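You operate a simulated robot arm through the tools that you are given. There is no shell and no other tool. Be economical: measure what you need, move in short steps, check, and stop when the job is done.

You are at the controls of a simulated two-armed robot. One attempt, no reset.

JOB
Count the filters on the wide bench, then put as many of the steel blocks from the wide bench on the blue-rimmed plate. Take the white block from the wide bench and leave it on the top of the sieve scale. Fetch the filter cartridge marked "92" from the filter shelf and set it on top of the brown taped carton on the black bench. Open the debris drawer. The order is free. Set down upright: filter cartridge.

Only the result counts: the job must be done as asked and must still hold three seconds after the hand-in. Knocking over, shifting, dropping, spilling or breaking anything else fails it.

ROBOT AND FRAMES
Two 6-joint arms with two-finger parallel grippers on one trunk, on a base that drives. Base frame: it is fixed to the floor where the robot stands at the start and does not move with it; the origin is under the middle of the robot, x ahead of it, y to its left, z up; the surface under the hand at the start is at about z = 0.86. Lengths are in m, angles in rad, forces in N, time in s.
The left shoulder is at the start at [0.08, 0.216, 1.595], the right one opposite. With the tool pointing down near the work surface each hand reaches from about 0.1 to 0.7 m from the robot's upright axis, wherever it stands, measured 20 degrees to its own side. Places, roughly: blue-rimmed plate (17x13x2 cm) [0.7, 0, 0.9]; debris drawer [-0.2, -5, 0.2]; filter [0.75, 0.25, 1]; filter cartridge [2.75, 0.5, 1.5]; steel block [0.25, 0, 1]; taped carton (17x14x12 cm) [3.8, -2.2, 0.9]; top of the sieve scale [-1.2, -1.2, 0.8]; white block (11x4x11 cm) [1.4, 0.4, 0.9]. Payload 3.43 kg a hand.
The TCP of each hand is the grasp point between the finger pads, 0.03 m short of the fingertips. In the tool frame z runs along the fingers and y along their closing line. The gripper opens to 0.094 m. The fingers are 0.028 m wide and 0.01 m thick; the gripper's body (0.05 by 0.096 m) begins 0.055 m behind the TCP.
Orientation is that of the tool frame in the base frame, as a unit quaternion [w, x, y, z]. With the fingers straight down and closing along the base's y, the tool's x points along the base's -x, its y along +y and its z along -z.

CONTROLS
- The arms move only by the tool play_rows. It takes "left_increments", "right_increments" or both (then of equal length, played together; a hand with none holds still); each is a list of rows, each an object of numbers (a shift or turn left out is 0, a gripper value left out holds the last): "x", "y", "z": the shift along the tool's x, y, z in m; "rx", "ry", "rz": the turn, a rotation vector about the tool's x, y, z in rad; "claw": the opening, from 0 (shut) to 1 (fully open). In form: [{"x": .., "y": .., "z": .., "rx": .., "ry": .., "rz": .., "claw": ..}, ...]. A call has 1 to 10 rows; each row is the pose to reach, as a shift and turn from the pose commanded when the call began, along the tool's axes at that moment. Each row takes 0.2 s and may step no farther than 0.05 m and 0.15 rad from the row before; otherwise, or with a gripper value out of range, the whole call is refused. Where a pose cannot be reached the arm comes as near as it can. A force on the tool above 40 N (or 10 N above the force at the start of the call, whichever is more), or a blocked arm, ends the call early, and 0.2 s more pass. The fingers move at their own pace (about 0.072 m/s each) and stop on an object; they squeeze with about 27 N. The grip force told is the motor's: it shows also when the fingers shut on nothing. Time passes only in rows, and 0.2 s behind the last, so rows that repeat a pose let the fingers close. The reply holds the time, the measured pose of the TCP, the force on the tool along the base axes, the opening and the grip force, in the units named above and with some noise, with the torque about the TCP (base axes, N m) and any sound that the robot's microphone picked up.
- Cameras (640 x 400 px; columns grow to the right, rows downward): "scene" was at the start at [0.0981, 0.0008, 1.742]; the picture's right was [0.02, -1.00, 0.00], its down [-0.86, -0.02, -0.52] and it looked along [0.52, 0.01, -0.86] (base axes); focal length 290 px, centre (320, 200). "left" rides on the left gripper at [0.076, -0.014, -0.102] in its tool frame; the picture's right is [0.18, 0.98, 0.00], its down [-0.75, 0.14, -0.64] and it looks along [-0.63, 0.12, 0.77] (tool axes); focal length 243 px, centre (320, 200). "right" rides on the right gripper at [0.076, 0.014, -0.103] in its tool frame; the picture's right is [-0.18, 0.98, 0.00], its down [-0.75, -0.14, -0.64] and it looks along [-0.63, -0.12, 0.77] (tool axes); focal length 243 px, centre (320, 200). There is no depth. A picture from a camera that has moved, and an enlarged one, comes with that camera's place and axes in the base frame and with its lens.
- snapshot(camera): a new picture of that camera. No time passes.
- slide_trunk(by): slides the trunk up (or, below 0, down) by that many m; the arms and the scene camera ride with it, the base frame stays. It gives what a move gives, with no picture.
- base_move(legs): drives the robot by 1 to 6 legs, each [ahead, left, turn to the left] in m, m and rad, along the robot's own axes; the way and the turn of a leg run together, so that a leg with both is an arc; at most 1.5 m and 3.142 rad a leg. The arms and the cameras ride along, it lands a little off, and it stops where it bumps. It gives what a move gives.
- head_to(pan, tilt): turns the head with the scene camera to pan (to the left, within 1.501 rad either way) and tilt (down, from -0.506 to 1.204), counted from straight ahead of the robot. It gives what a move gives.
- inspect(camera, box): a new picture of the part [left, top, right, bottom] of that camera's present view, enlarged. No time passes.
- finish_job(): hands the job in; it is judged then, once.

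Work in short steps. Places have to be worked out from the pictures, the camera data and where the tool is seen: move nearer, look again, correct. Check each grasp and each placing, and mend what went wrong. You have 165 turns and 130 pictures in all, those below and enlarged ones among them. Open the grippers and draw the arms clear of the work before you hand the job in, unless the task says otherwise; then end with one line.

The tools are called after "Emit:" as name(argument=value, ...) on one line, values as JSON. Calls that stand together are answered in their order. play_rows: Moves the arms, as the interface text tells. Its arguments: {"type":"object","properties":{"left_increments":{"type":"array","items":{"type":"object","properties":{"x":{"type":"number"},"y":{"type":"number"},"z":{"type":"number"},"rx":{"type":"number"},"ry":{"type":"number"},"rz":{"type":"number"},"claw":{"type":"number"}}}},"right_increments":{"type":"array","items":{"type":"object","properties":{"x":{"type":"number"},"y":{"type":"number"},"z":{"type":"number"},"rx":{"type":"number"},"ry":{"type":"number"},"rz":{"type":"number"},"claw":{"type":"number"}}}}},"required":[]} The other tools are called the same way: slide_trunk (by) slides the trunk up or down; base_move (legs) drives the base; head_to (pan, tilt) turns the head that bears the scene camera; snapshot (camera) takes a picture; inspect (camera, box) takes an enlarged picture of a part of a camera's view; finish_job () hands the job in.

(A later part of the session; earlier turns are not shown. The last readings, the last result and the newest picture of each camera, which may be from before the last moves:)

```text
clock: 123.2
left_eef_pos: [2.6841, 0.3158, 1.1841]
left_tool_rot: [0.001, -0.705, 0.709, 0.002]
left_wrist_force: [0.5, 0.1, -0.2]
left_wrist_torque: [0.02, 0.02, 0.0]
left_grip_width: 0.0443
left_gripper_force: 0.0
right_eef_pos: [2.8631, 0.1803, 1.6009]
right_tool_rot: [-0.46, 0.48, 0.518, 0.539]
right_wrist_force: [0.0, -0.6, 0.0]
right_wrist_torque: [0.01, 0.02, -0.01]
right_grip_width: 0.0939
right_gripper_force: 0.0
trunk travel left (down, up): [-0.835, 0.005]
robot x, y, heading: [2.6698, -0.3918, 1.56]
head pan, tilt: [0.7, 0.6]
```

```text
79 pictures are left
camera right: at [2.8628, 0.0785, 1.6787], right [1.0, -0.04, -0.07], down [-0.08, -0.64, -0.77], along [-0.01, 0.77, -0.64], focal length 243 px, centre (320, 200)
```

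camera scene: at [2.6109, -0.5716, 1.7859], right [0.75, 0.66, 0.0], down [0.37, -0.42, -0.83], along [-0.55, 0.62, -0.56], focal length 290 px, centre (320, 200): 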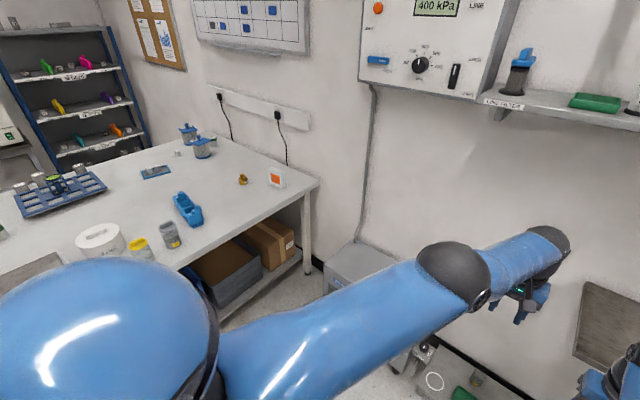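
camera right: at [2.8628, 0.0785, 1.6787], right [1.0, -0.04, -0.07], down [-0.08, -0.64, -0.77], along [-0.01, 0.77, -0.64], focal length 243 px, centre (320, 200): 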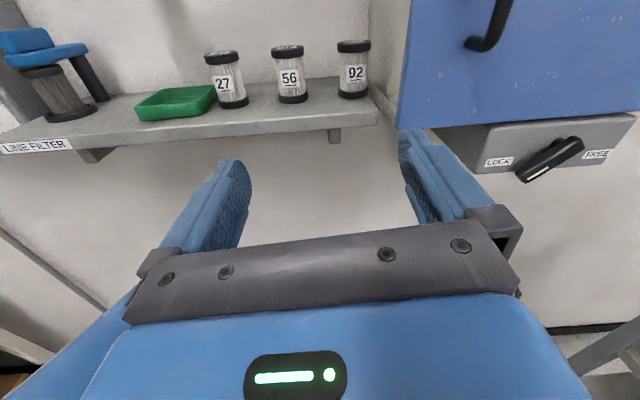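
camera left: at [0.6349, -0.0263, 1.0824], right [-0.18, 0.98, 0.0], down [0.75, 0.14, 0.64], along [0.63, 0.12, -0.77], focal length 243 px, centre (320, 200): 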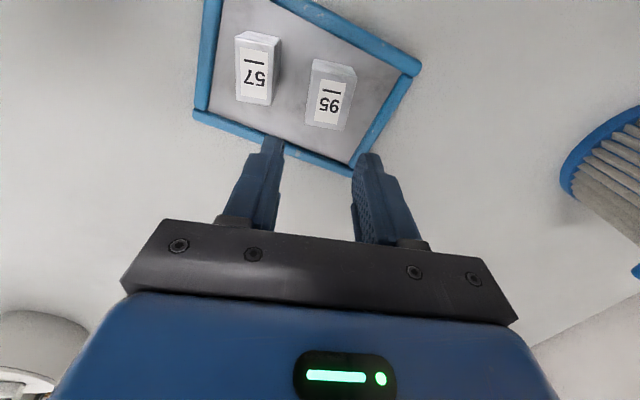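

The gap right of cartridge 92 is only ~1.2 cm, too tight for a straight grasp. Better: left hand from the left, pitched down, fingers in front of/behind the cartridge. I back off and turn to heading ≈0.7.

Emit:
inspect(camera="right", box=[190, 20, 430, 170])

Emit:
base_move(legs=[[-0.35, 0, 0], [0, 0, -0.86]])

Emit:
play_rows(left_increments=[{"rz": 0.15, "claw": 1}, {"rz": 0.3}, {"rz": 0.45}, {"rz": 0.6}, {"rz": 0.75}, {"rz": 0.9}, {"rz": 1.05}, {"rz": 1.2}, {"rz": 1.35}, {"rz": 1.5}])

Emit:
play_rows(left_increments=[{"rz": 0.15}, {"rz": 0.3}, {"rz": 0.45}, {"rz": 0.6}, {"rz": 0.75}, {"rz": 0.9}, {"rz": 1.05}, {"rz": 1.2}, {"rz": 1.35}, {"rz": 1.5}])

```text
2.67 times, centred on (310, 95) of right
camera zoom: at [2.8628, 0.0785, 1.6787], right [1.0, -0.04, -0.07], down [-0.08, -0.64, -0.77], along [-0.01, 0.77, -0.64], focal length 647 px, centre (347, 480)
```

zoom: 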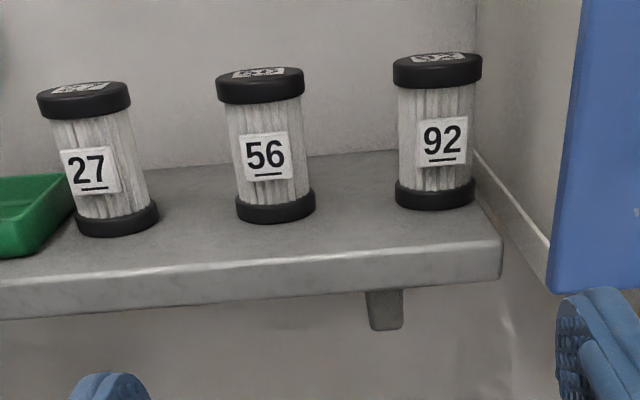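

```text
clock: 127.7
left_eef_pos: [3.2198, -0.2909, 1.1807]
left_tool_rot: [0.0, -0.339, 0.941, 0.0]
left_wrist_force: [-0.1, -0.1, 0.8]
left_wrist_torque: [-0.01, 0.01, 0.01]
left_grip_width: 0.044
left_gripper_force: 0.1
right_eef_pos: [3.2332, -0.5127, 1.5992]
right_tool_rot: [-0.188, 0.655, 0.268, 0.682]
right_wrist_force: [0.2, -0.1, -0.4]
right_wrist_torque: [-0.06, -0.04, 0.0]
right_grip_width: 0.0941
right_gripper_force: 0.0
trunk travel left (down, up): [-0.835, 0.005]
robot x, y, heading: [2.6636, -0.7392, 0.693]
head pan, tilt: [0.7, 0.6]
```

```text
clock: 129.8
left_eef_pos: [3.221, -0.2919, 1.1797]
left_tool_rot: [0.0, 0.393, 0.92, 0.0]
left_wrist_force: [-0.4, -0.5, -0.6]
left_wrist_torque: [0.01, 0.01, 0.01]
left_grip_width: 0.0942
left_gripper_force: 0.0
right_eef_pos: [3.2325, -0.514, 1.5974]
right_tool_rot: [-0.188, 0.655, 0.267, 0.682]
right_wrist_force: [0.2, -0.8, -0.5]
right_wrist_torque: [0.01, -0.02, -0.03]
right_grip_width: 0.0942
right_gripper_force: 0.1
trunk travel left (down, up): [-0.835, 0.005]
robot x, y, heading: [2.6629, -0.7375, 0.692]
head pan, tilt: [0.7, 0.6]
```

```text
clock: 132.1
left_eef_pos: [3.2198, -0.2915, 1.1825]
left_tool_rot: [0.0, 0.915, 0.404, 0.001]
left_wrist_force: [-0.2, 0.1, -0.4]
left_wrist_torque: [0.0, 0.01, 0.02]
left_grip_width: 0.0938
left_gripper_force: 0.0
right_eef_pos: [3.232, -0.5148, 1.599]
right_tool_rot: [-0.188, 0.655, 0.268, 0.681]
right_wrist_force: [0.4, 0.1, -0.9]
right_wrist_torque: [0.01, -0.02, 0.01]
right_grip_width: 0.094
right_gripper_force: 0.1
trunk travel left (down, up): [-0.835, 0.005]
robot x, y, heading: [2.6684, -0.7388, 0.689]
head pan, tilt: [0.7, 0.6]
```

Cartridge centre refined to ≈(2.927,0.515), base z≈1.548, height 7.5 cm. Now pitch the left hand to ~35° below horizontal while raising.

Emit:
play_rows(left_increments=[{"ry": 0.14, "z": -0.04}, {"ry": 0.28, "z": -0.08}, {"ry": 0.42, "z": -0.12}, {"ry": 0.56, "z": -0.16}, {"ry": 0.7, "z": -0.2}, {"ry": 0.84, "z": -0.24}, {"ry": 0.96, "z": -0.28}, {"ry": 0.96, "z": -0.32}, {"ry": 0.96, "z": -0.36}])

Emit:
head_to(pan=1.2, tilt=0.7)

Emit:
snapshot(camera="scene")

Emit:
snapshot(camera="left")

```text
clock: 134.1
left_eef_pos: [3.2776, -0.289, 1.6902]
left_tool_rot: [-0.174, 0.831, 0.362, 0.386]
left_wrist_force: [-1.7, -0.3, 0.3]
left_wrist_torque: [0.04, 0.0, -0.01]
left_grip_width: 0.094
left_gripper_force: 0.1
left hand out of reach, approached as far as the arm can: row 1, 2, 3, 4, 5, 6, 7, 8, 9
right_eef_pos: [3.226, -0.5191, 1.6025]
right_tool_rot: [-0.188, 0.653, 0.266, 0.684]
right_wrist_force: [-0.6, -0.7, -0.2]
right_wrist_torque: [-0.01, -0.01, -0.01]
right_grip_width: 0.0941
right_gripper_force: 0.0
trunk travel left (down, up): [-0.835, 0.005]
robot x, y, heading: [2.6606, -0.7362, 0.69]
head pan, tilt: [0.7, 0.6]
```

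```text
clock: 135.0
left_eef_pos: [3.2848, -0.2845, 1.6849]
left_tool_rot: [-0.173, 0.832, 0.362, 0.384]
left_wrist_force: [-0.9, -0.7, 0.0]
left_wrist_torque: [-0.03, 0.02, -0.01]
left_grip_width: 0.0938
left_gripper_force: 0.1
right_eef_pos: [3.2315, -0.5154, 1.5989]
right_tool_rot: [-0.187, 0.655, 0.266, 0.682]
right_wrist_force: [0.2, 0.3, 0.2]
right_wrist_torque: [-0.01, 0.01, 0.0]
right_grip_width: 0.0942
right_gripper_force: 0.1
trunk travel left (down, up): [-0.835, 0.005]
robot x, y, heading: [2.6612, -0.7352, 0.691]
head pan, tilt: [1.201, 0.7]
```

```text
77 pictures are left
camera scene: at [2.6593, -0.6393, 1.7774], right [0.95, 0.32, 0.0], down [0.2, -0.61, -0.77], along [-0.24, 0.73, -0.64], focal length 290 px, centre (320, 200)
```

scene: 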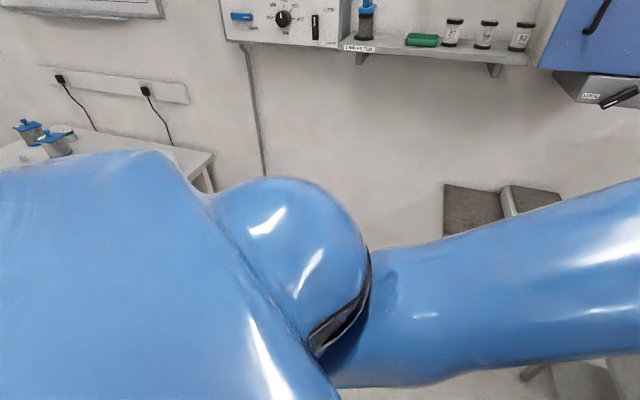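

```text
76 pictures are left
camera left: at [3.2549, -0.296, 1.8089], right [0.8, -0.58, 0.13], down [-0.56, -0.81, -0.16], along [0.2, 0.06, -0.98], focal length 243 px, centre (320, 200)
```

left: 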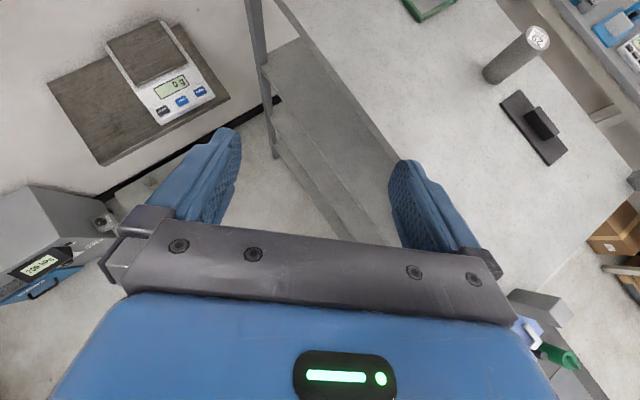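

Hand is level and pitched 40° down. I retract it 20 cm, yaw it a bit to the right, then turn and strafe the base toward (2.25,0).

Emit:
play_rows(left_increments=[{"x": -0.026, "z": -0.03, "rx": -0.05, "rz": 0.042}, {"x": -0.052, "z": -0.061, "rx": -0.1, "rz": 0.084}, {"x": -0.078, "z": -0.092, "rx": -0.15, "rz": 0.126}, {"x": -0.104, "z": -0.122, "rx": -0.199, "rz": 0.168}, {"x": -0.129, "z": -0.153, "rx": -0.199, "rz": 0.168}])

Emit:
base_move(legs=[[0, 0, -0.29], [-0.1, 0.45, 0]])

Emit:
head_to(pan=0.9, tilt=0.7)

Emit:
snapshot(camera="scene")

Emit:
snapshot(camera="left")

```text
clock: 136.2
left_eef_pos: [3.2808, -0.4133, 1.7595]
left_tool_rot: [-0.121, 0.873, 0.252, 0.4]
left_wrist_force: [0.4, -0.7, -0.7]
left_wrist_torque: [0.03, -0.01, -0.03]
left_grip_width: 0.0936
left_gripper_force: 0.0
left hand out of reach, approached as far as the arm can: row 1, 2, 3, 4, 5
right_eef_pos: [3.2354, -0.5148, 1.5972]
right_tool_rot: [-0.188, 0.655, 0.268, 0.681]
right_wrist_force: [0.1, -0.4, -1.1]
right_wrist_torque: [0.04, 0.04, 0.02]
right_grip_width: 0.094
right_gripper_force: 0.0
trunk travel left (down, up): [-0.835, 0.005]
robot x, y, heading: [2.6642, -0.7388, 0.69]
head pan, tilt: [1.201, 0.7]
```

```text
clock: 139.9
left_eef_pos: [3.0835, -0.2417, 1.7577]
left_tool_rot: [-0.062, 0.9, 0.12, 0.414]
left_wrist_force: [-0.7, -0.8, -0.6]
left_wrist_torque: [0.02, 0.02, 0.02]
left_grip_width: 0.0941
left_gripper_force: 0.0
right_eef_pos: [3.0102, -0.3242, 1.5969]
right_tool_rot: [-0.087, 0.688, 0.166, 0.701]
right_wrist_force: [0.9, 0.5, 0.1]
right_wrist_torque: [-0.03, 0.01, 0.04]
right_grip_width: 0.0943
right_gripper_force: 0.1
trunk travel left (down, up): [-0.835, 0.005]
robot x, y, heading: [2.4013, -0.3702, 0.396]
head pan, tilt: [1.201, 0.7]
```

```text
clock: 140.7
left_eef_pos: [3.0815, -0.2383, 1.7588]
left_tool_rot: [-0.061, 0.9, 0.12, 0.414]
left_wrist_force: [0.1, -0.3, -0.5]
left_wrist_torque: [0.0, -0.01, 0.03]
left_grip_width: 0.0941
left_gripper_force: 0.1
right_eef_pos: [3.0078, -0.3215, 1.5996]
right_tool_rot: [-0.086, 0.687, 0.168, 0.702]
right_wrist_force: [0.7, 0.2, -0.7]
right_wrist_torque: [-0.01, -0.01, 0.02]
right_grip_width: 0.0939
right_gripper_force: 0.0
trunk travel left (down, up): [-0.835, 0.005]
robot x, y, heading: [2.3957, -0.3675, 0.396]
head pan, tilt: [0.901, 0.7]
```

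```text
75 pictures are left
camera scene: at [2.4503, -0.2767, 1.7773], right [0.96, -0.27, 0.0], down [-0.17, -0.62, -0.77], along [0.21, 0.74, -0.64], focal length 290 px, centre (320, 200)
```

scene: 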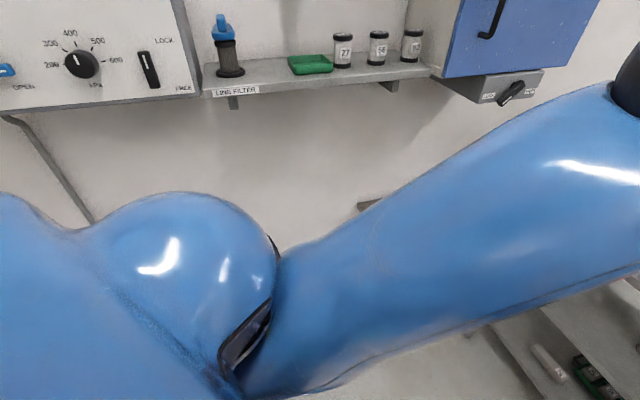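

```text
74 pictures are left
camera left: at [3.0501, -0.2336, 1.882], right [0.38, -0.92, 0.13], down [-0.91, -0.4, -0.16], along [0.19, -0.06, -0.98], focal length 243 px, centre (320, 200)
```

left: 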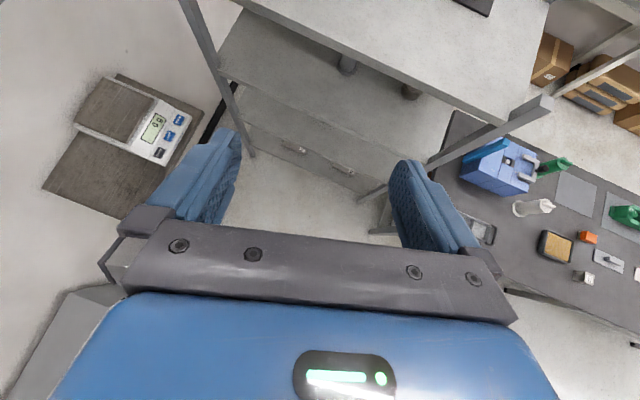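

Hand heading is 0.28 now as wanted. I strafe 0.29 m further (staying clear of the floor unit near y≈0.3).

Emit:
base_move(legs=[[0, 0.29, 0]])

Emit:
play_rows(left_increments=[{"ry": -0.1}, {"ry": -0.17}])

Emit:
snapshot(camera="left")

```text
clock: 142.7
left_eef_pos: [2.9713, 0.0199, 1.757]
left_tool_rot: [-0.062, 0.901, 0.118, 0.413]
left_wrist_force: [0.0, 0.1, 1.4]
left_wrist_torque: [0.05, 0.03, 0.06]
left_grip_width: 0.0941
left_gripper_force: 0.0
right_eef_pos: [2.8981, -0.0604, 1.5978]
right_tool_rot: [-0.086, 0.688, 0.165, 0.702]
right_wrist_force: [0.1, 0.7, 1.0]
right_wrist_torque: [0.0, 0.0, 0.02]
right_grip_width: 0.0939
right_gripper_force: 0.1
trunk travel left (down, up): [-0.835, 0.005]
robot x, y, heading: [2.2853, -0.0996, 0.403]
head pan, tilt: [0.901, 0.7]
```

```text
clock: 143.3
left_eef_pos: [2.9479, 0.0311, 1.7351]
left_tool_rot: [-0.05, 0.933, 0.124, 0.335]
left_wrist_force: [0.0, 0.0, 0.0]
left_wrist_torque: [0.03, -0.01, 0.01]
left_grip_width: 0.0939
left_gripper_force: 0.1
left hand out of reach, approached as far as the arm can: row 1, 2
right_eef_pos: [2.8973, -0.0558, 1.5987]
right_tool_rot: [-0.084, 0.687, 0.168, 0.702]
right_wrist_force: [0.4, 0.9, 0.0]
right_wrist_torque: [-0.02, 0.0, 0.01]
right_grip_width: 0.0942
right_gripper_force: 0.0
trunk travel left (down, up): [-0.835, 0.005]
robot x, y, heading: [2.2852, -0.1018, 0.393]
head pan, tilt: [0.901, 0.7]
```

```text
73 pictures are left
camera left: at [2.9379, 0.0412, 1.8611], right [0.4, -0.91, 0.11], down [-0.92, -0.4, 0.01], along [0.03, -0.1, -0.99], focal length 243 px, centre (320, 200)
```

left: 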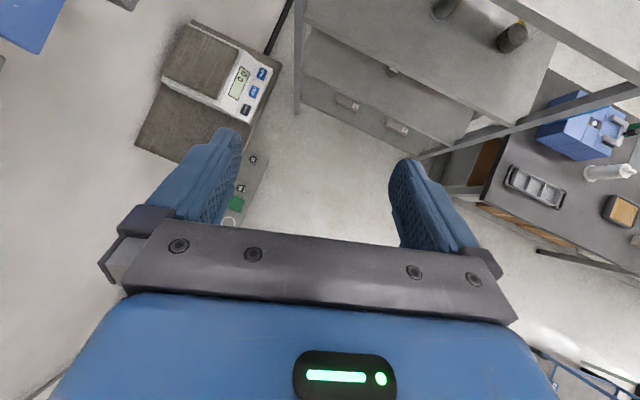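

Actual pose differs from the commanded (too near the shoulder). I command an outward, higher pose so that the hand becomes truly reachable.

Emit:
play_rows(left_increments=[{"x": 0.04, "y": -0.013, "z": -0.006}, {"x": 0.08, "y": -0.026, "z": -0.012}, {"x": 0.12, "y": -0.039, "z": -0.018}, {"x": 0.16, "y": -0.052, "z": -0.024}, {"x": 0.2, "y": -0.065, "z": -0.03}, {"x": 0.24, "y": -0.078, "z": -0.036}, {"x": 0.277, "y": -0.089, "z": -0.043}])

```text
clock: 144.9
left_eef_pos: [2.936, 0.1303, 1.773]
left_tool_rot: [-0.05, 0.932, 0.125, 0.336]
left_wrist_force: [0.5, -0.3, -0.3]
left_wrist_torque: [0.02, 0.0, -0.01]
left_grip_width: 0.0942
left_gripper_force: 0.0
left hand out of reach, approached as far as the arm can: row 1, 2, 3, 4, 5, 6, 7
right_eef_pos: [2.8954, -0.0538, 1.5994]
right_tool_rot: [-0.086, 0.687, 0.167, 0.702]
right_wrist_force: [-0.1, 0.4, -0.3]
right_wrist_torque: [0.01, -0.02, 0.0]
right_grip_width: 0.094
right_gripper_force: 0.0
trunk travel left (down, up): [-0.835, 0.005]
robot x, y, heading: [2.2846, -0.0985, 0.396]
head pan, tilt: [0.901, 0.7]
```

Still limited. I move the command sideways to the left-front of the shelf region and see what is reachable.

Emit:
play_rows(left_increments=[{"x": -0.02, "y": -0.02, "z": -0.016}, {"x": -0.04, "y": -0.05, "z": -0.032}, {"x": -0.046, "y": -0.09, "z": -0.036}, {"x": -0.046, "y": -0.13, "z": -0.036}])

Emit:
snapshot(camera="left")

```text
clock: 145.9
left_eef_pos: [2.8911, 0.2132, 1.7886]
left_tool_rot: [-0.033, 0.93, 0.148, 0.334]
left_wrist_force: [0.8, -0.6, 0.3]
left_wrist_torque: [0.0, 0.03, 0.02]
left_grip_width: 0.0941
left_gripper_force: 0.0
left hand out of reach, approached as far as the arm can: row 2, 3, 4
right_eef_pos: [2.8963, -0.0522, 1.5984]
right_tool_rot: [-0.084, 0.687, 0.168, 0.702]
right_wrist_force: [-0.5, 0.3, 0.3]
right_wrist_torque: [0.02, -0.02, -0.04]
right_grip_width: 0.0941
right_gripper_force: 0.0
trunk travel left (down, up): [-0.835, 0.005]
robot x, y, heading: [2.2854, -0.102, 0.396]
head pan, tilt: [0.901, 0.7]
```

```text
72 pictures are left
camera left: at [2.8797, 0.2301, 1.9156], right [0.43, -0.89, 0.15], down [-0.9, -0.43, 0.03], along [0.04, -0.15, -0.99], focal length 243 px, centre (320, 200)
```

left: 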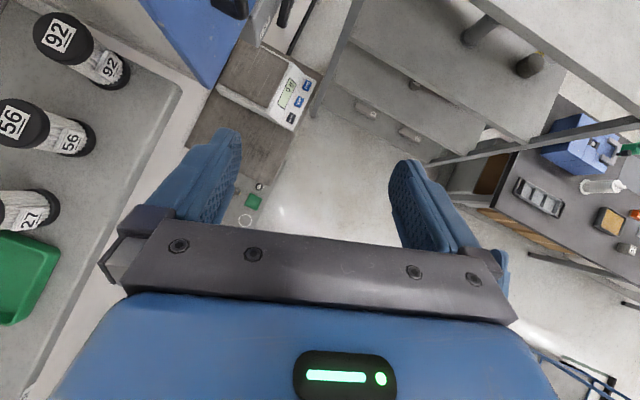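

The limit seems to be the wrist roll (rolled +π with tool yawed to the right). I unwind the roll by 2π the other way, keeping the position.

Emit:
play_rows(left_increments=[{"rz": -0.15}, {"rz": -0.3}, {"rz": -0.45}, {"rz": -0.6}, {"rz": -0.75}, {"rz": -0.9}, {"rz": -1.05}, {"rz": -1.2}, {"rz": -1.35}, {"rz": -1.5}])

Emit:
play_rows(left_increments=[{"rz": -0.15}, {"rz": -0.3}, {"rz": -0.45}, {"rz": -0.6}, {"rz": -0.75}, {"rz": -0.9}, {"rz": -1.05}, {"rz": -1.2}, {"rz": -1.35}, {"rz": -1.5}])

```text
clock: 148.1
left_eef_pos: [2.8934, 0.2084, 1.7896]
left_tool_rot: [0.203, 0.579, 0.743, 0.266]
left_wrist_force: [-0.4, 0.0, 0.4]
left_wrist_torque: [0.01, -0.01, 0.0]
left_grip_width: 0.0943
left_gripper_force: 0.1
right_eef_pos: [2.8959, -0.0545, 1.5991]
right_tool_rot: [-0.085, 0.687, 0.167, 0.702]
right_wrist_force: [0.0, 0.6, 0.4]
right_wrist_torque: [-0.02, -0.01, 0.01]
right_grip_width: 0.0937
right_gripper_force: 0.1
trunk travel left (down, up): [-0.835, 0.005]
robot x, y, heading: [2.2845, -0.1039, 0.388]
head pan, tilt: [0.901, 0.7]
```

```text
clock: 150.3
left_eef_pos: [2.8958, 0.2074, 1.789]
left_tool_rot: [0.331, -0.083, 0.938, 0.056]
left_wrist_force: [-0.5, -0.3, 0.9]
left_wrist_torque: [-0.02, 0.01, 0.01]
left_grip_width: 0.0941
left_gripper_force: 0.0
right_eef_pos: [2.8954, -0.0549, 1.599]
right_tool_rot: [-0.084, 0.687, 0.167, 0.702]
right_wrist_force: [-0.7, 0.6, 0.3]
right_wrist_torque: [-0.04, 0.0, 0.02]
right_grip_width: 0.0941
right_gripper_force: 0.1
trunk travel left (down, up): [-0.835, 0.005]
robot x, y, heading: [2.2887, -0.104, 0.397]
head pan, tilt: [0.901, 0.7]
```

No reach flags now, and the command follows the actual pose. Continue unwinding.

Emit:
play_rows(left_increments=[{"rz": -0.15}, {"rz": -0.3}, {"rz": -0.45}, {"rz": -0.6}, {"rz": -0.75}, {"rz": -0.9}, {"rz": -1.05}, {"rz": -1.2}, {"rz": -1.35}, {"rz": -1.5}])

Emit:
play_rows(left_increments=[{"rz": -0.15}, {"rz": -0.3}, {"rz": -0.45}, {"rz": -0.6}, {"rz": -0.75}, {"rz": -0.9}, {"rz": -1.05}, {"rz": -1.2}, {"rz": -1.35}, {"rz": -1.5}])

Emit:
play_rows(left_increments=[{"rz": -0.15}, {"rz": -0.25}])

```text
clock: 152.5
left_eef_pos: [2.8946, 0.2079, 1.7897]
left_tool_rot: [-0.281, 0.7, -0.63, 0.184]
left_wrist_force: [0.7, -0.2, 0.3]
left_wrist_torque: [-0.01, -0.01, -0.03]
left_grip_width: 0.0937
left_gripper_force: 0.1
right_eef_pos: [2.8956, -0.0541, 1.5986]
right_tool_rot: [-0.084, 0.687, 0.168, 0.702]
right_wrist_force: [-0.4, -0.7, 0.7]
right_wrist_torque: [-0.01, 0.0, -0.03]
right_grip_width: 0.0938
right_gripper_force: 0.0
trunk travel left (down, up): [-0.835, 0.005]
robot x, y, heading: [2.2876, -0.1026, 0.396]
head pan, tilt: [0.901, 0.7]
```

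```text
clock: 154.7
left_eef_pos: [2.8947, 0.2072, 1.7893]
left_tool_rot: [-0.079, 0.942, 0.016, 0.326]
left_wrist_force: [0.3, 0.0, 0.0]
left_wrist_torque: [-0.02, 0.01, -0.01]
left_grip_width: 0.094
left_gripper_force: 0.2
right_eef_pos: [2.8955, -0.0548, 1.5994]
right_tool_rot: [-0.085, 0.687, 0.167, 0.702]
right_wrist_force: [0.3, -0.1, 0.4]
right_wrist_torque: [0.02, -0.01, 0.0]
right_grip_width: 0.094
right_gripper_force: 0.0
trunk travel left (down, up): [-0.835, 0.005]
robot x, y, heading: [2.2867, -0.1011, 0.393]
head pan, tilt: [0.901, 0.7]
```

```text
clock: 155.3
left_eef_pos: [2.8919, 0.2184, 1.7903]
left_tool_rot: [-0.08, 0.94, 0.031, 0.331]
left_wrist_force: [-0.8, -0.4, -0.1]
left_wrist_torque: [0.03, 0.0, 0.01]
left_grip_width: 0.0941
left_gripper_force: 0.0
left hand out of reach, approached as far as the arm can: row 1, 2
right_eef_pos: [2.8957, -0.0549, 1.5984]
right_tool_rot: [-0.085, 0.687, 0.168, 0.702]
right_wrist_force: [0.5, 0.1, -0.6]
right_wrist_torque: [-0.01, -0.01, 0.02]
right_grip_width: 0.0937
right_gripper_force: 0.1
trunk travel left (down, up): [-0.835, 0.005]
robot x, y, heading: [2.2868, -0.1029, 0.395]
head pan, tilt: [0.901, 0.7]
```

Now move to the hover point above-left of cartridge 92 while finishing the roll.

Emit:
play_rows(left_increments=[{"x": -0.013, "y": -0.035, "z": 0.011, "rz": -0.02}, {"x": -0.026, "y": -0.07, "z": 0.022, "rz": -0.05}, {"x": -0.04, "y": -0.105, "z": 0.034, "rz": -0.08}, {"x": -0.054, "y": -0.14, "z": 0.046, "rz": -0.11}, {"x": -0.068, "y": -0.175, "z": 0.058, "rz": -0.14}, {"x": -0.082, "y": -0.212, "z": 0.07, "rz": -0.17}, {"x": -0.0956, "y": -0.249, "z": 0.081, "rz": -0.2}])

Emit:
snapshot(camera="left")

```text
clock: 156.3
left_eef_pos: [2.8779, 0.3466, 1.7487]
left_tool_rot: [-0.061, 0.936, 0.063, 0.34]
left_wrist_force: [0.0, -0.4, 0.0]
left_wrist_torque: [0.01, 0.01, 0.05]
left_grip_width: 0.0936
left_gripper_force: 0.0
left hand out of reach, approached as far as the arm can: row 1, 2, 3, 4, 5
right_eef_pos: [2.8974, -0.0623, 1.5969]
right_tool_rot: [-0.085, 0.687, 0.166, 0.702]
right_wrist_force: [-0.5, 0.7, -0.8]
right_wrist_torque: [-0.02, 0.0, 0.05]
right_grip_width: 0.0941
right_gripper_force: 0.0
trunk travel left (down, up): [-0.835, 0.005]
robot x, y, heading: [2.2905, -0.1033, 0.389]
head pan, tilt: [0.901, 0.7]
stopped in row 5 (left hand): the force on the tool passed its limit at 46 N (the readings are from after the stop); the commanded pose is now the measured one
```

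```text
71 pictures are left
camera left: at [2.869, 0.3512, 1.8762], right [0.3, -0.95, 0.05], down [-0.95, -0.3, 0.0], along [0.02, -0.05, -1.0], focal length 243 px, centre (320, 200)
```

left: 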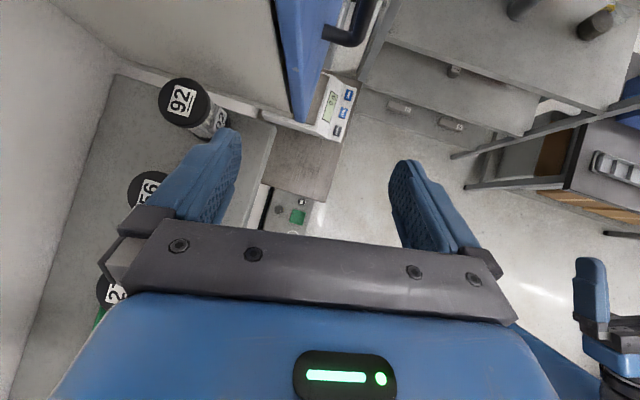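

The hand touched something—likely the white board above the shelf. I look at that with the head.

Emit:
head_to(pan=0.5, tilt=0.1)

Emit:
snapshot(camera="scene")

```text
clock: 157.3
left_eef_pos: [2.8767, 0.3528, 1.7477]
left_tool_rot: [-0.06, 0.936, 0.064, 0.34]
left_wrist_force: [1.5, -5.9, 0.4]
left_wrist_torque: [0.89, 0.26, 0.01]
left_grip_width: 0.0939
left_gripper_force: 0.1
right_eef_pos: [2.8974, -0.0587, 1.5984]
right_tool_rot: [-0.084, 0.687, 0.166, 0.702]
right_wrist_force: [-0.2, 0.4, -0.9]
right_wrist_torque: [0.01, -0.01, 0.01]
right_grip_width: 0.0941
right_gripper_force: 0.1
trunk travel left (down, up): [-0.835, 0.005]
robot x, y, heading: [2.288, -0.1046, 0.392]
head pan, tilt: [0.499, 0.099]
```

```text
70 pictures are left
camera scene: at [2.3732, -0.0225, 1.8321], right [0.78, -0.63, 0.0], down [-0.06, -0.08, -1.0], along [0.62, 0.78, -0.1], focal length 290 px, centre (320, 200)
```

scene: 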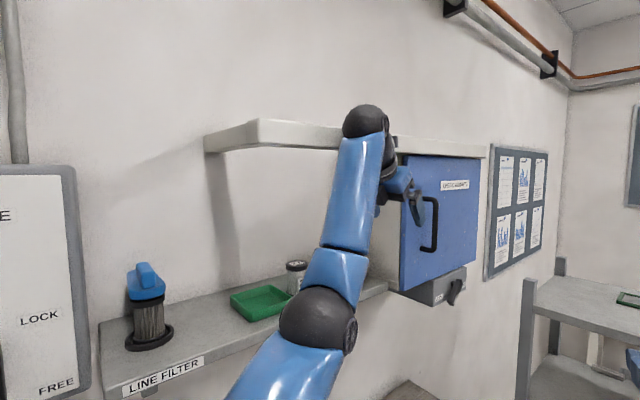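

The wrist ball touched the board's front edge (bottom z≈1.87, front y≈0.374). I back off, lower to z≈1.668 and flatten the pitch to 40°, so the wrist passes below the board.

Emit:
play_rows(left_increments=[{"x": -0.005, "y": 0.03, "z": 0.01}, {"x": -0.015, "y": 0.0515, "z": 0.03}, {"x": -0.026, "y": 0.0515, "z": 0.05, "ry": 0.08, "rz": -0.05}, {"x": -0.037, "y": 0.0515, "z": 0.069, "ry": 0.16, "rz": -0.1}])

Emit:
snapshot(camera="left")

```text
clock: 158.3
left_eef_pos: [2.8965, 0.346, 1.668]
left_tool_rot: [-0.074, 0.906, 0.075, 0.409]
left_wrist_force: [0.8, 0.0, -0.6]
left_wrist_torque: [-0.04, 0.03, -0.05]
left_grip_width: 0.0941
left_gripper_force: 0.0
left hand out of reach, approached as far as the arm can: row 1, 2, 3, 4
right_eef_pos: [2.8946, -0.0506, 1.5982]
right_tool_rot: [-0.082, 0.687, 0.168, 0.702]
right_wrist_force: [-0.3, 1.0, -0.4]
right_wrist_torque: [-0.04, 0.0, -0.03]
right_grip_width: 0.0942
right_gripper_force: 0.1
trunk travel left (down, up): [-0.835, 0.005]
robot x, y, heading: [2.2892, -0.0987, 0.394]
head pan, tilt: [0.499, 0.099]
```

```text
69 pictures are left
camera left: at [2.8677, 0.3468, 1.7932], right [0.31, -0.95, 0.07], down [-0.93, -0.32, -0.16], along [0.17, -0.01, -0.98], focal length 243 px, centre (320, 200)
```

left: 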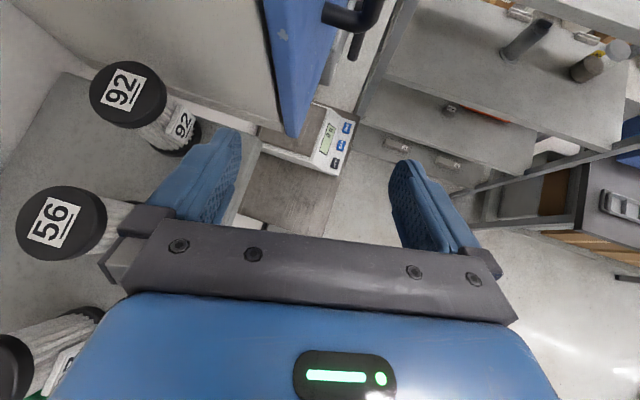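

All consistent: 92's axis at ≈(2.926,0.502). Move in over the cartridge at this height.

Emit:
play_rows(left_increments=[{"x": 0.0055, "y": -0.036, "z": 0.01, "claw": 0.88}, {"x": 0.011, "y": -0.072, "z": 0.0205, "rz": -0.03}, {"x": 0.0165, "y": -0.108, "z": 0.031, "rz": -0.06}, {"x": 0.022, "y": -0.144, "z": 0.041, "rz": -0.09}])

Emit:
snapshot(camera="left")

```text
clock: 159.3
left_eef_pos: [2.9147, 0.4923, 1.6719]
left_tool_rot: [-0.055, 0.902, 0.114, 0.412]
left_wrist_force: [0.0, -0.1, 0.1]
left_wrist_torque: [-0.02, -0.02, 0.0]
left_grip_width: 0.0826
left_gripper_force: 0.1
right_eef_pos: [2.8945, -0.0548, 1.5975]
right_tool_rot: [-0.084, 0.687, 0.167, 0.702]
right_wrist_force: [0.9, 0.1, 0.6]
right_wrist_torque: [-0.03, 0.02, 0.0]
right_grip_width: 0.0941
right_gripper_force: 0.1
trunk travel left (down, up): [-0.835, 0.005]
robot x, y, heading: [2.2848, -0.1054, 0.392]
head pan, tilt: [0.499, 0.099]
```

```text
68 pictures are left
camera left: at [2.8839, 0.4993, 1.795], right [0.36, -0.92, 0.13], down [-0.91, -0.38, -0.15], along [0.19, -0.07, -0.98], focal length 243 px, centre (320, 200)
```

left: 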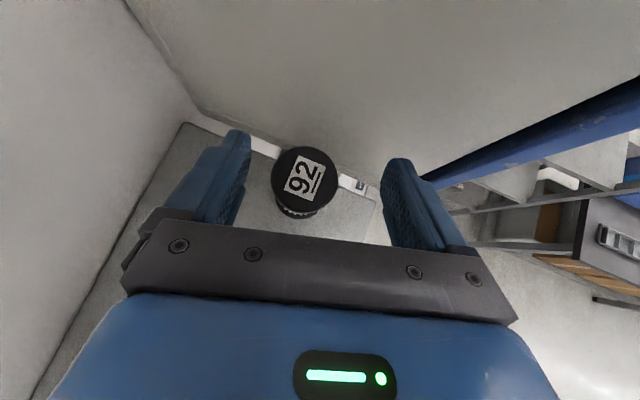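

Perfectly centred between the fingers and fully reachable. Descend 6 cm and close.

Emit:
play_rows(left_increments=[{"x": -0.015, "y": -0.005, "z": 0.013}, {"x": -0.03, "y": -0.01, "z": 0.026}, {"x": -0.045, "y": -0.01, "z": 0.0396}, {"x": -0.045, "y": -0.01, "z": 0.0396, "claw": 0}, {"x": -0.045, "y": -0.01, "z": 0.0396, "claw": 0}, {"x": -0.045, "y": -0.01, "z": 0.0396, "claw": 0}, {"x": -0.045, "y": -0.01, "z": 0.0396, "claw": 0}])

Emit:
snapshot(camera="left")

```text
clock: 160.3
left_eef_pos: [2.9111, 0.4976, 1.6236]
left_tool_rot: [-0.061, 0.897, 0.111, 0.423]
left_wrist_force: [-0.4, -1.8, 14.4]
left_wrist_torque: [-0.45, 0.34, -0.16]
left_grip_width: 0.0491
left_gripper_force: 17.9
right_eef_pos: [2.8925, -0.0598, 1.5985]
right_tool_rot: [-0.084, 0.687, 0.165, 0.703]
right_wrist_force: [0.1, 0.4, -0.2]
right_wrist_torque: [0.01, -0.03, -0.01]
right_grip_width: 0.0939
right_gripper_force: 0.1
trunk travel left (down, up): [-0.835, 0.005]
robot x, y, heading: [2.2897, -0.0984, 0.391]
head pan, tilt: [0.499, 0.099]
stopped in row 4 (left hand): the force on the tool passed its limit at 41 N (the readings are from after the stop); the commanded pose is now the measured one
```

```text
67 pictures are left
camera left: at [2.8774, 0.5018, 1.7465], right [0.36, -0.92, 0.13], down [-0.91, -0.38, -0.18], along [0.21, -0.05, -0.98], focal length 243 px, centre (320, 200)
```

left: 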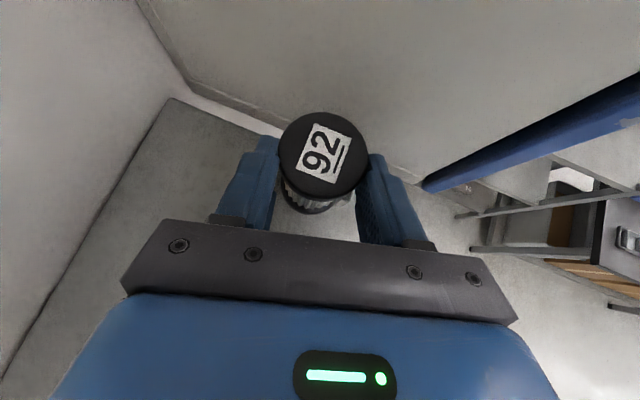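

Contact of ~14 N upward (probably the gripper body on cartridge 56's cap). Fingers are on the cartridge; firm the grip and lift slightly.

Emit:
play_rows(left_increments=[{"claw": 0}, {"x": 0.0, "claw": 0}, {"x": 0.015, "z": -0.013, "claw": 0}, {"x": 0.03, "z": -0.026, "claw": 0}])

Emit:
snapshot(camera="left")

Emit:
snapshot(camera="scene")

```text
clock: 161.3
left_eef_pos: [2.9111, 0.502, 1.6564]
left_tool_rot: [-0.059, 0.9, 0.113, 0.418]
left_wrist_force: [1.0, -0.4, -1.7]
left_wrist_torque: [0.03, 0.0, 0.02]
left_grip_width: 0.0486
left_gripper_force: 26.7
right_eef_pos: [2.8956, -0.0552, 1.5984]
right_tool_rot: [-0.084, 0.687, 0.166, 0.702]
right_wrist_force: [-0.6, 0.7, -0.5]
right_wrist_torque: [0.01, -0.03, 0.04]
right_grip_width: 0.0934
right_gripper_force: 0.0
trunk travel left (down, up): [-0.835, 0.005]
robot x, y, heading: [2.2886, -0.102, 0.389]
head pan, tilt: [0.499, 0.099]
```

```text
66 pictures are left
camera left: at [2.878, 0.508, 1.7805], right [0.36, -0.92, 0.13], down [-0.91, -0.38, -0.17], along [0.2, -0.06, -0.98], focal length 243 px, centre (320, 200)
```

left: 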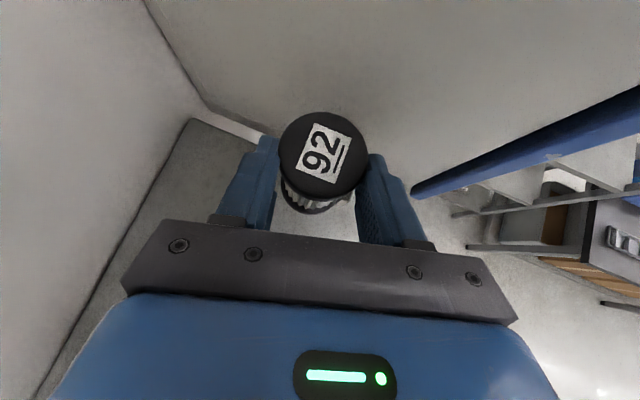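

```text
65 pictures are left
camera scene: at [2.3722, -0.0189, 1.8319], right [0.78, -0.63, 0.0], down [-0.06, -0.08, -1.0], along [0.62, 0.77, -0.1], focal length 290 px, centre (320, 200)
```

scene: 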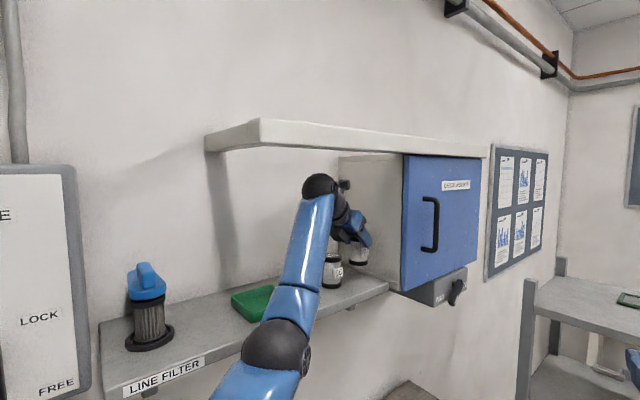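

Cartridge held and lifted; 56 still stands. Retreat by arm 14 cm, then the base strafes away from the wall.

Emit:
play_rows(left_increments=[{"x": -0.0075, "y": 0.034, "z": -0.009}, {"x": -0.015, "y": 0.068, "z": -0.018}, {"x": -0.022, "y": 0.1, "z": -0.026}, {"x": -0.03, "y": 0.133, "z": -0.035}])

Emit:
base_move(legs=[[-0.154, -0.369, 0]])

Emit:
snapshot(camera="left")

Emit:
snapshot(camera="scene")

```text
clock: 162.3
left_eef_pos: [2.8996, 0.3847, 1.655]
left_tool_rot: [-0.073, 0.902, 0.092, 0.415]
left_wrist_force: [0.4, -0.2, -1.4]
left_wrist_torque: [0.01, 0.01, 0.02]
left_grip_width: 0.0484
left_gripper_force: 27.2
left hand out of reach, approached as far as the arm can: row 3, 4
right_eef_pos: [2.8959, -0.0553, 1.599]
right_tool_rot: [-0.084, 0.687, 0.167, 0.702]
right_wrist_force: [-1.3, -0.6, 0.0]
right_wrist_torque: [0.01, -0.01, 0.03]
right_grip_width: 0.0942
right_gripper_force: 0.0
trunk travel left (down, up): [-0.835, 0.005]
robot x, y, heading: [2.2883, -0.1, 0.392]
head pan, tilt: [0.499, 0.099]
```

```text
clock: 164.8
left_eef_pos: [2.8984, -0.0117, 1.6538]
left_tool_rot: [-0.072, 0.902, 0.094, 0.415]
left_wrist_force: [0.7, 0.7, -1.1]
left_wrist_torque: [-0.03, 0.01, -0.04]
left_grip_width: 0.0485
left_gripper_force: 27.0
right_eef_pos: [2.8961, -0.4513, 1.5968]
right_tool_rot: [-0.085, 0.687, 0.17, 0.701]
right_wrist_force: [0.2, 0.3, 0.1]
right_wrist_torque: [-0.01, 0.0, -0.05]
right_grip_width: 0.094
right_gripper_force: 0.1
trunk travel left (down, up): [-0.835, 0.005]
robot x, y, heading: [2.288, -0.5068, 0.395]
head pan, tilt: [0.499, 0.099]
```

```text
64 pictures are left
camera left: at [2.8669, -0.011, 1.777], right [0.34, -0.93, 0.09], down [-0.92, -0.36, -0.17], along [0.19, -0.02, -0.98], focal length 243 px, centre (320, 200)
```

left: 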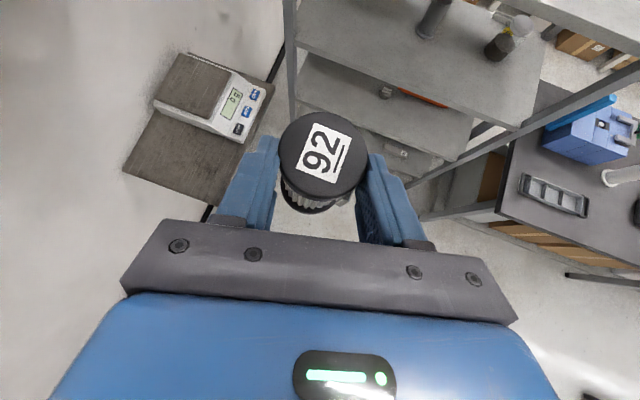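

```text
63 pictures are left
camera scene: at [2.373, -0.4182, 1.8317], right [0.78, -0.62, 0.0], down [-0.06, -0.08, -0.99], along [0.62, 0.78, -0.1], focal length 290 px, centre (320, 200)
```

scene: 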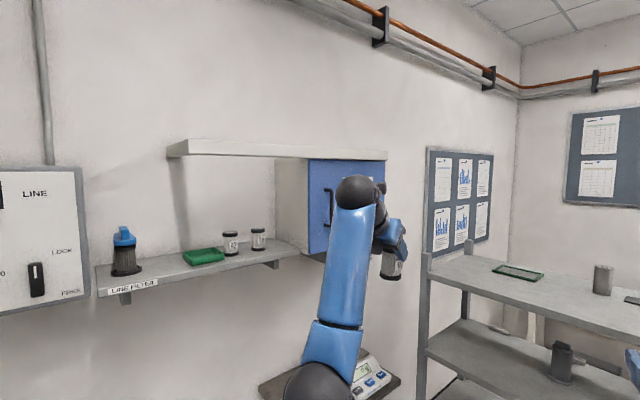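

Cartridge 92 is out. Next, drive toward the black bench: turn to heading ≈-0.5 and move to about (2.63,-1.45).

Emit:
base_move(legs=[[0, 0, -0.9], [0.76, -0.67, 0]])

Emit:
head_to(pan=-0.1, tilt=0.6)

Emit:
snapshot(camera="scene")

```text
clock: 172.3
left_eef_pos: [3.392, -1.6144, 1.6557]
left_tool_rot: [0.112, 0.855, -0.3, 0.408]
left_wrist_force: [0.2, -0.4, -1.0]
left_wrist_torque: [-0.02, 0.02, -0.03]
left_grip_width: 0.0483
left_gripper_force: 27.0
right_eef_pos: [3.0512, -1.8934, 1.599]
right_tool_rot: [0.223, 0.693, -0.141, 0.671]
right_wrist_force: [0.1, 0.2, -0.3]
right_wrist_torque: [-0.03, 0.01, -0.01]
right_grip_width: 0.0939
right_gripper_force: 0.1
trunk travel left (down, up): [-0.835, 0.005]
robot x, y, heading: [2.6273, -1.4553, -0.487]
head pan, tilt: [0.499, 0.099]
```

```text
clock: 173.3
left_eef_pos: [3.3928, -1.6181, 1.6548]
left_tool_rot: [0.112, 0.855, -0.301, 0.407]
left_wrist_force: [0.2, 0.9, -0.9]
left_wrist_torque: [0.04, 0.04, -0.03]
left_grip_width: 0.0484
left_gripper_force: 27.9
right_eef_pos: [3.0522, -1.8956, 1.5976]
right_tool_rot: [0.221, 0.694, -0.14, 0.671]
right_wrist_force: [-0.4, -0.6, 1.1]
right_wrist_torque: [-0.02, 0.02, 0.01]
right_grip_width: 0.0938
right_gripper_force: 0.1
trunk travel left (down, up): [-0.835, 0.005]
robot x, y, heading: [2.6268, -1.458, -0.486]
head pan, tilt: [-0.099, 0.6]
```

```text
62 pictures are left
camera scene: at [2.728, -1.5211, 1.7859], right [-0.55, -0.83, 0.0], down [-0.47, 0.31, -0.82], along [0.69, -0.45, -0.57], focal length 290 px, centre (320, 200)
```

scene: 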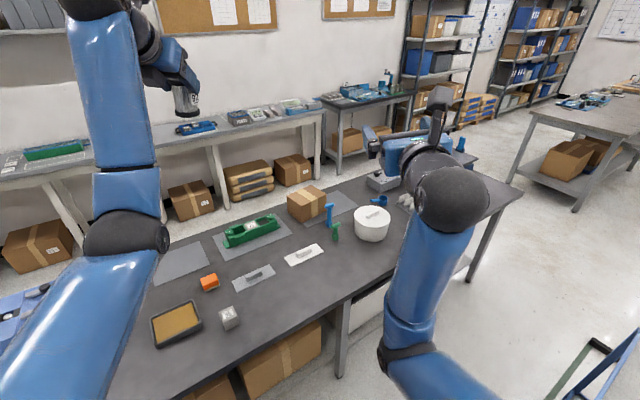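

The taped carton on the black bench lies beyond the green tool. I zoom for measurement.

Emit:
inspect(camera="scene", box=[220, 150, 420, 275])

Emit:
snapshot(camera="left")

```text
3.20 times, centred on (320, 212) of scene
camera zoom: at [2.728, -1.5211, 1.7859], right [-0.55, -0.83, 0.0], down [-0.47, 0.31, -0.82], along [0.69, -0.45, -0.57], focal length 927 px, centre (320, 160)
```

zoom: 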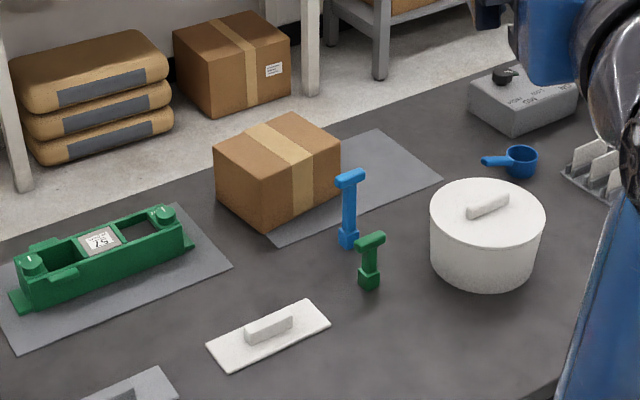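

```text
60 pictures are left
camera left: at [3.3738, -1.5941, 1.7783], right [-0.5, -0.86, 0.09], down [-0.86, 0.49, -0.17], along [0.1, -0.16, -0.98], focal length 243 px, centre (320, 200)
```

left: 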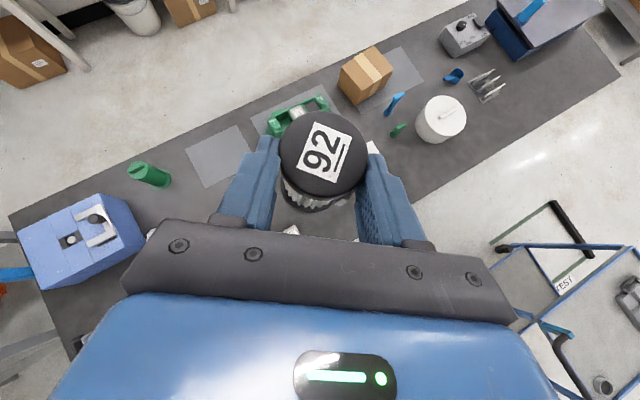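

Two-view fix: carton top centre ≈(3.79,-2.134,0.958); black bench front edge x≈3.265. I go to (2.97,-1.75) heading -0.69, then lower the trunk.

Emit:
base_move(legs=[[0, 0, -0.203], [0.45, 0, 0]])

Emit:
slide_trunk(by=-0.35)

Emit:
snapshot(camera="left")

Emit:
snapshot(camera="scene")

```text
clock: 176.9
left_eef_pos: [3.6902, -2.071, 1.6574]
left_tool_rot: [0.155, 0.817, -0.391, 0.393]
left_wrist_force: [-0.1, 0.3, -0.6]
left_wrist_torque: [0.02, 0.03, -0.04]
left_grip_width: 0.0481
left_gripper_force: 27.2
right_eef_pos: [3.2962, -2.2696, 1.6005]
right_tool_rot: [0.294, 0.673, -0.215, 0.644]
right_wrist_force: [-0.8, 0.1, 0.6]
right_wrist_torque: [0.01, -0.01, -0.04]
right_grip_width: 0.094
right_gripper_force: 0.0
trunk travel left (down, up): [-0.835, 0.005]
robot x, y, heading: [2.9805, -1.7522, -0.701]
head pan, tilt: [-0.099, 0.6]
```

```text
clock: 180.3
left_eef_pos: [3.693, -2.0746, 1.3059]
left_tool_rot: [0.154, 0.818, -0.391, 0.392]
left_wrist_force: [0.6, -0.3, -1.2]
left_wrist_torque: [0.03, 0.02, 0.0]
left_grip_width: 0.0483
left_gripper_force: 27.3
right_eef_pos: [3.2996, -2.2717, 1.2485]
right_tool_rot: [0.294, 0.674, -0.215, 0.643]
right_wrist_force: [0.3, -0.3, 0.4]
right_wrist_torque: [-0.03, 0.0, 0.01]
right_grip_width: 0.0941
right_gripper_force: 0.2
trunk travel left (down, up): [-0.485, 0.355]
robot x, y, heading: [2.9786, -1.7539, -0.701]
head pan, tilt: [-0.099, 0.6]
```

```text
59 pictures are left
camera left: at [3.6795, -2.0465, 1.4287], right [-0.68, -0.73, 0.09], down [-0.73, 0.66, -0.17], along [0.07, -0.18, -0.98], focal length 243 px, centre (320, 200)
```

left: 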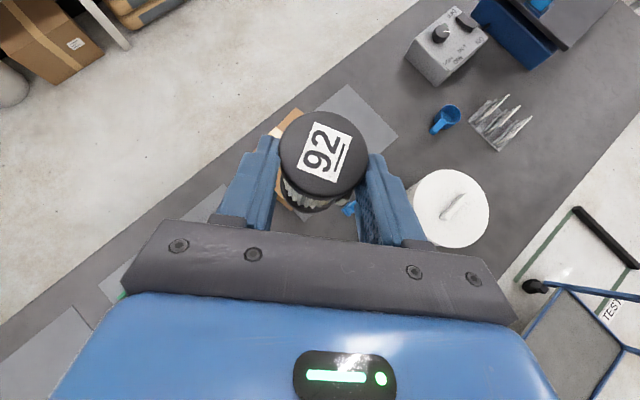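

```text
58 pictures are left
camera scene: at [3.0647, -1.8367, 1.4359], right [-0.72, -0.7, 0.0], down [-0.39, 0.41, -0.82], along [0.57, -0.59, -0.57], focal length 290 px, centre (320, 200)
```

scene: 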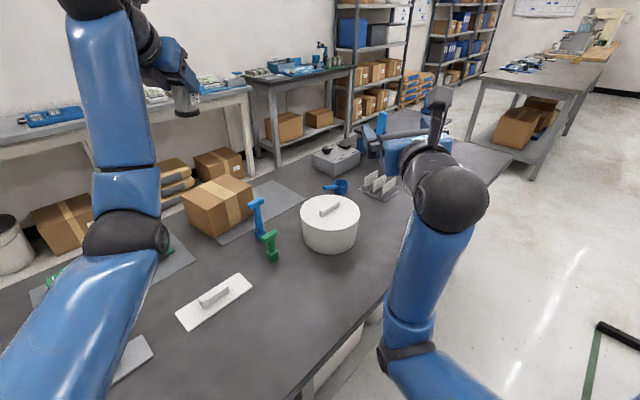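

Zoom to refine the carton position relative to the cartridge.

Emit:
inspect(camera="scene", box=[130, 60, 330, 260])

```text
2.00 times, centred on (230, 160) of scene
camera zoom: at [3.0647, -1.8367, 1.4359], right [-0.72, -0.7, 0.0], down [-0.39, 0.41, -0.82], along [0.57, -0.59, -0.57], focal length 579 px, centre (500, 280)
```

zoom: 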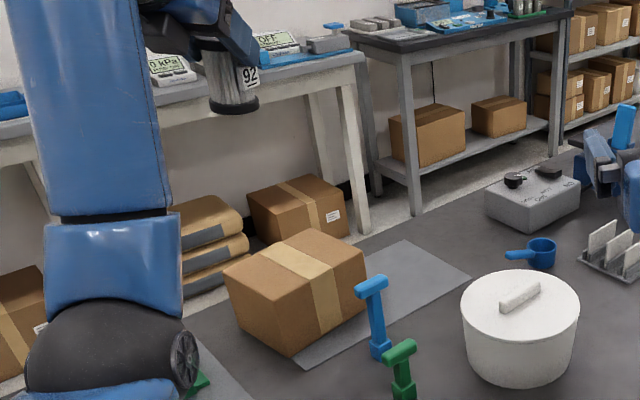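

Carton centre confirmed ≈(3.788,-2.14). Move over it and down to z≈1.106, correcting a slight roll.

Emit:
play_rows(left_increments=[{"x": -0.018, "y": -0.004, "z": 0.04, "rz": -0.01}, {"x": -0.036, "y": -0.008, "z": 0.08, "rz": -0.02}, {"x": -0.055, "y": -0.011, "z": 0.12, "rz": -0.03}, {"x": -0.074, "y": -0.015, "z": 0.16, "rz": -0.04}, {"x": -0.092, "y": -0.018, "z": 0.203, "rz": -0.05}])

Emit:
snapshot(camera="left")

Emit:
inspect(camera="scene", box=[130, 90, 330, 260])

```text
clock: 181.5
left_eef_pos: [3.7762, -2.1288, 1.1037]
left_tool_rot: [0.163, 0.828, -0.37, 0.389]
left_wrist_force: [0.5, 0.1, -2.0]
left_wrist_torque: [0.0, 0.01, 0.01]
left_grip_width: 0.0483
left_gripper_force: 27.1
right_eef_pos: [3.3021, -2.2731, 1.2481]
right_tool_rot: [0.294, 0.674, -0.214, 0.643]
right_wrist_force: [-0.1, -0.4, 0.5]
right_wrist_torque: [-0.01, 0.02, -0.02]
right_grip_width: 0.0941
right_gripper_force: 0.1
trunk travel left (down, up): [-0.485, 0.355]
robot x, y, heading: [2.9791, -1.7527, -0.699]
head pan, tilt: [-0.099, 0.6]
```

```text
56 pictures are left
camera left: at [3.7656, -2.0995, 1.2271], right [-0.65, -0.75, 0.12], down [-0.76, 0.63, -0.17], along [0.05, -0.2, -0.98], focal length 243 px, centre (320, 200)
```

left: 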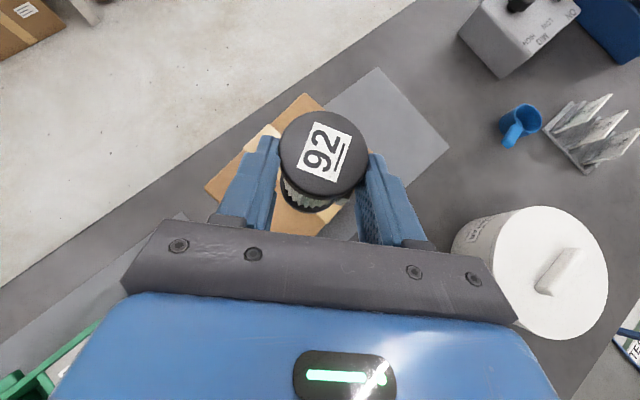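

```text
2.35 times, centred on (230, 175) of scene
camera zoom: at [3.0661, -1.8373, 1.4358], right [-0.72, -0.7, 0.0], down [-0.39, 0.41, -0.82], along [0.57, -0.59, -0.57], focal length 682 px, centre (532, 259)
```

zoom: 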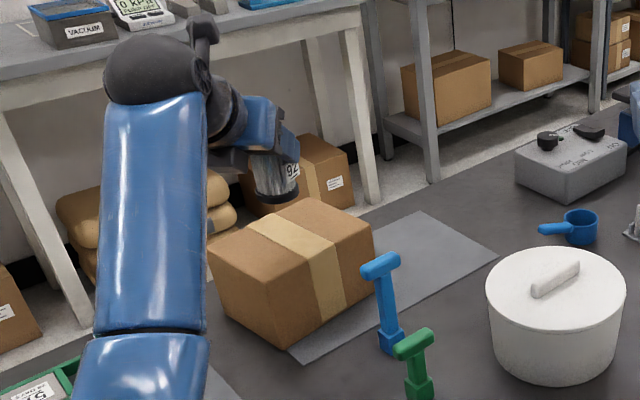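

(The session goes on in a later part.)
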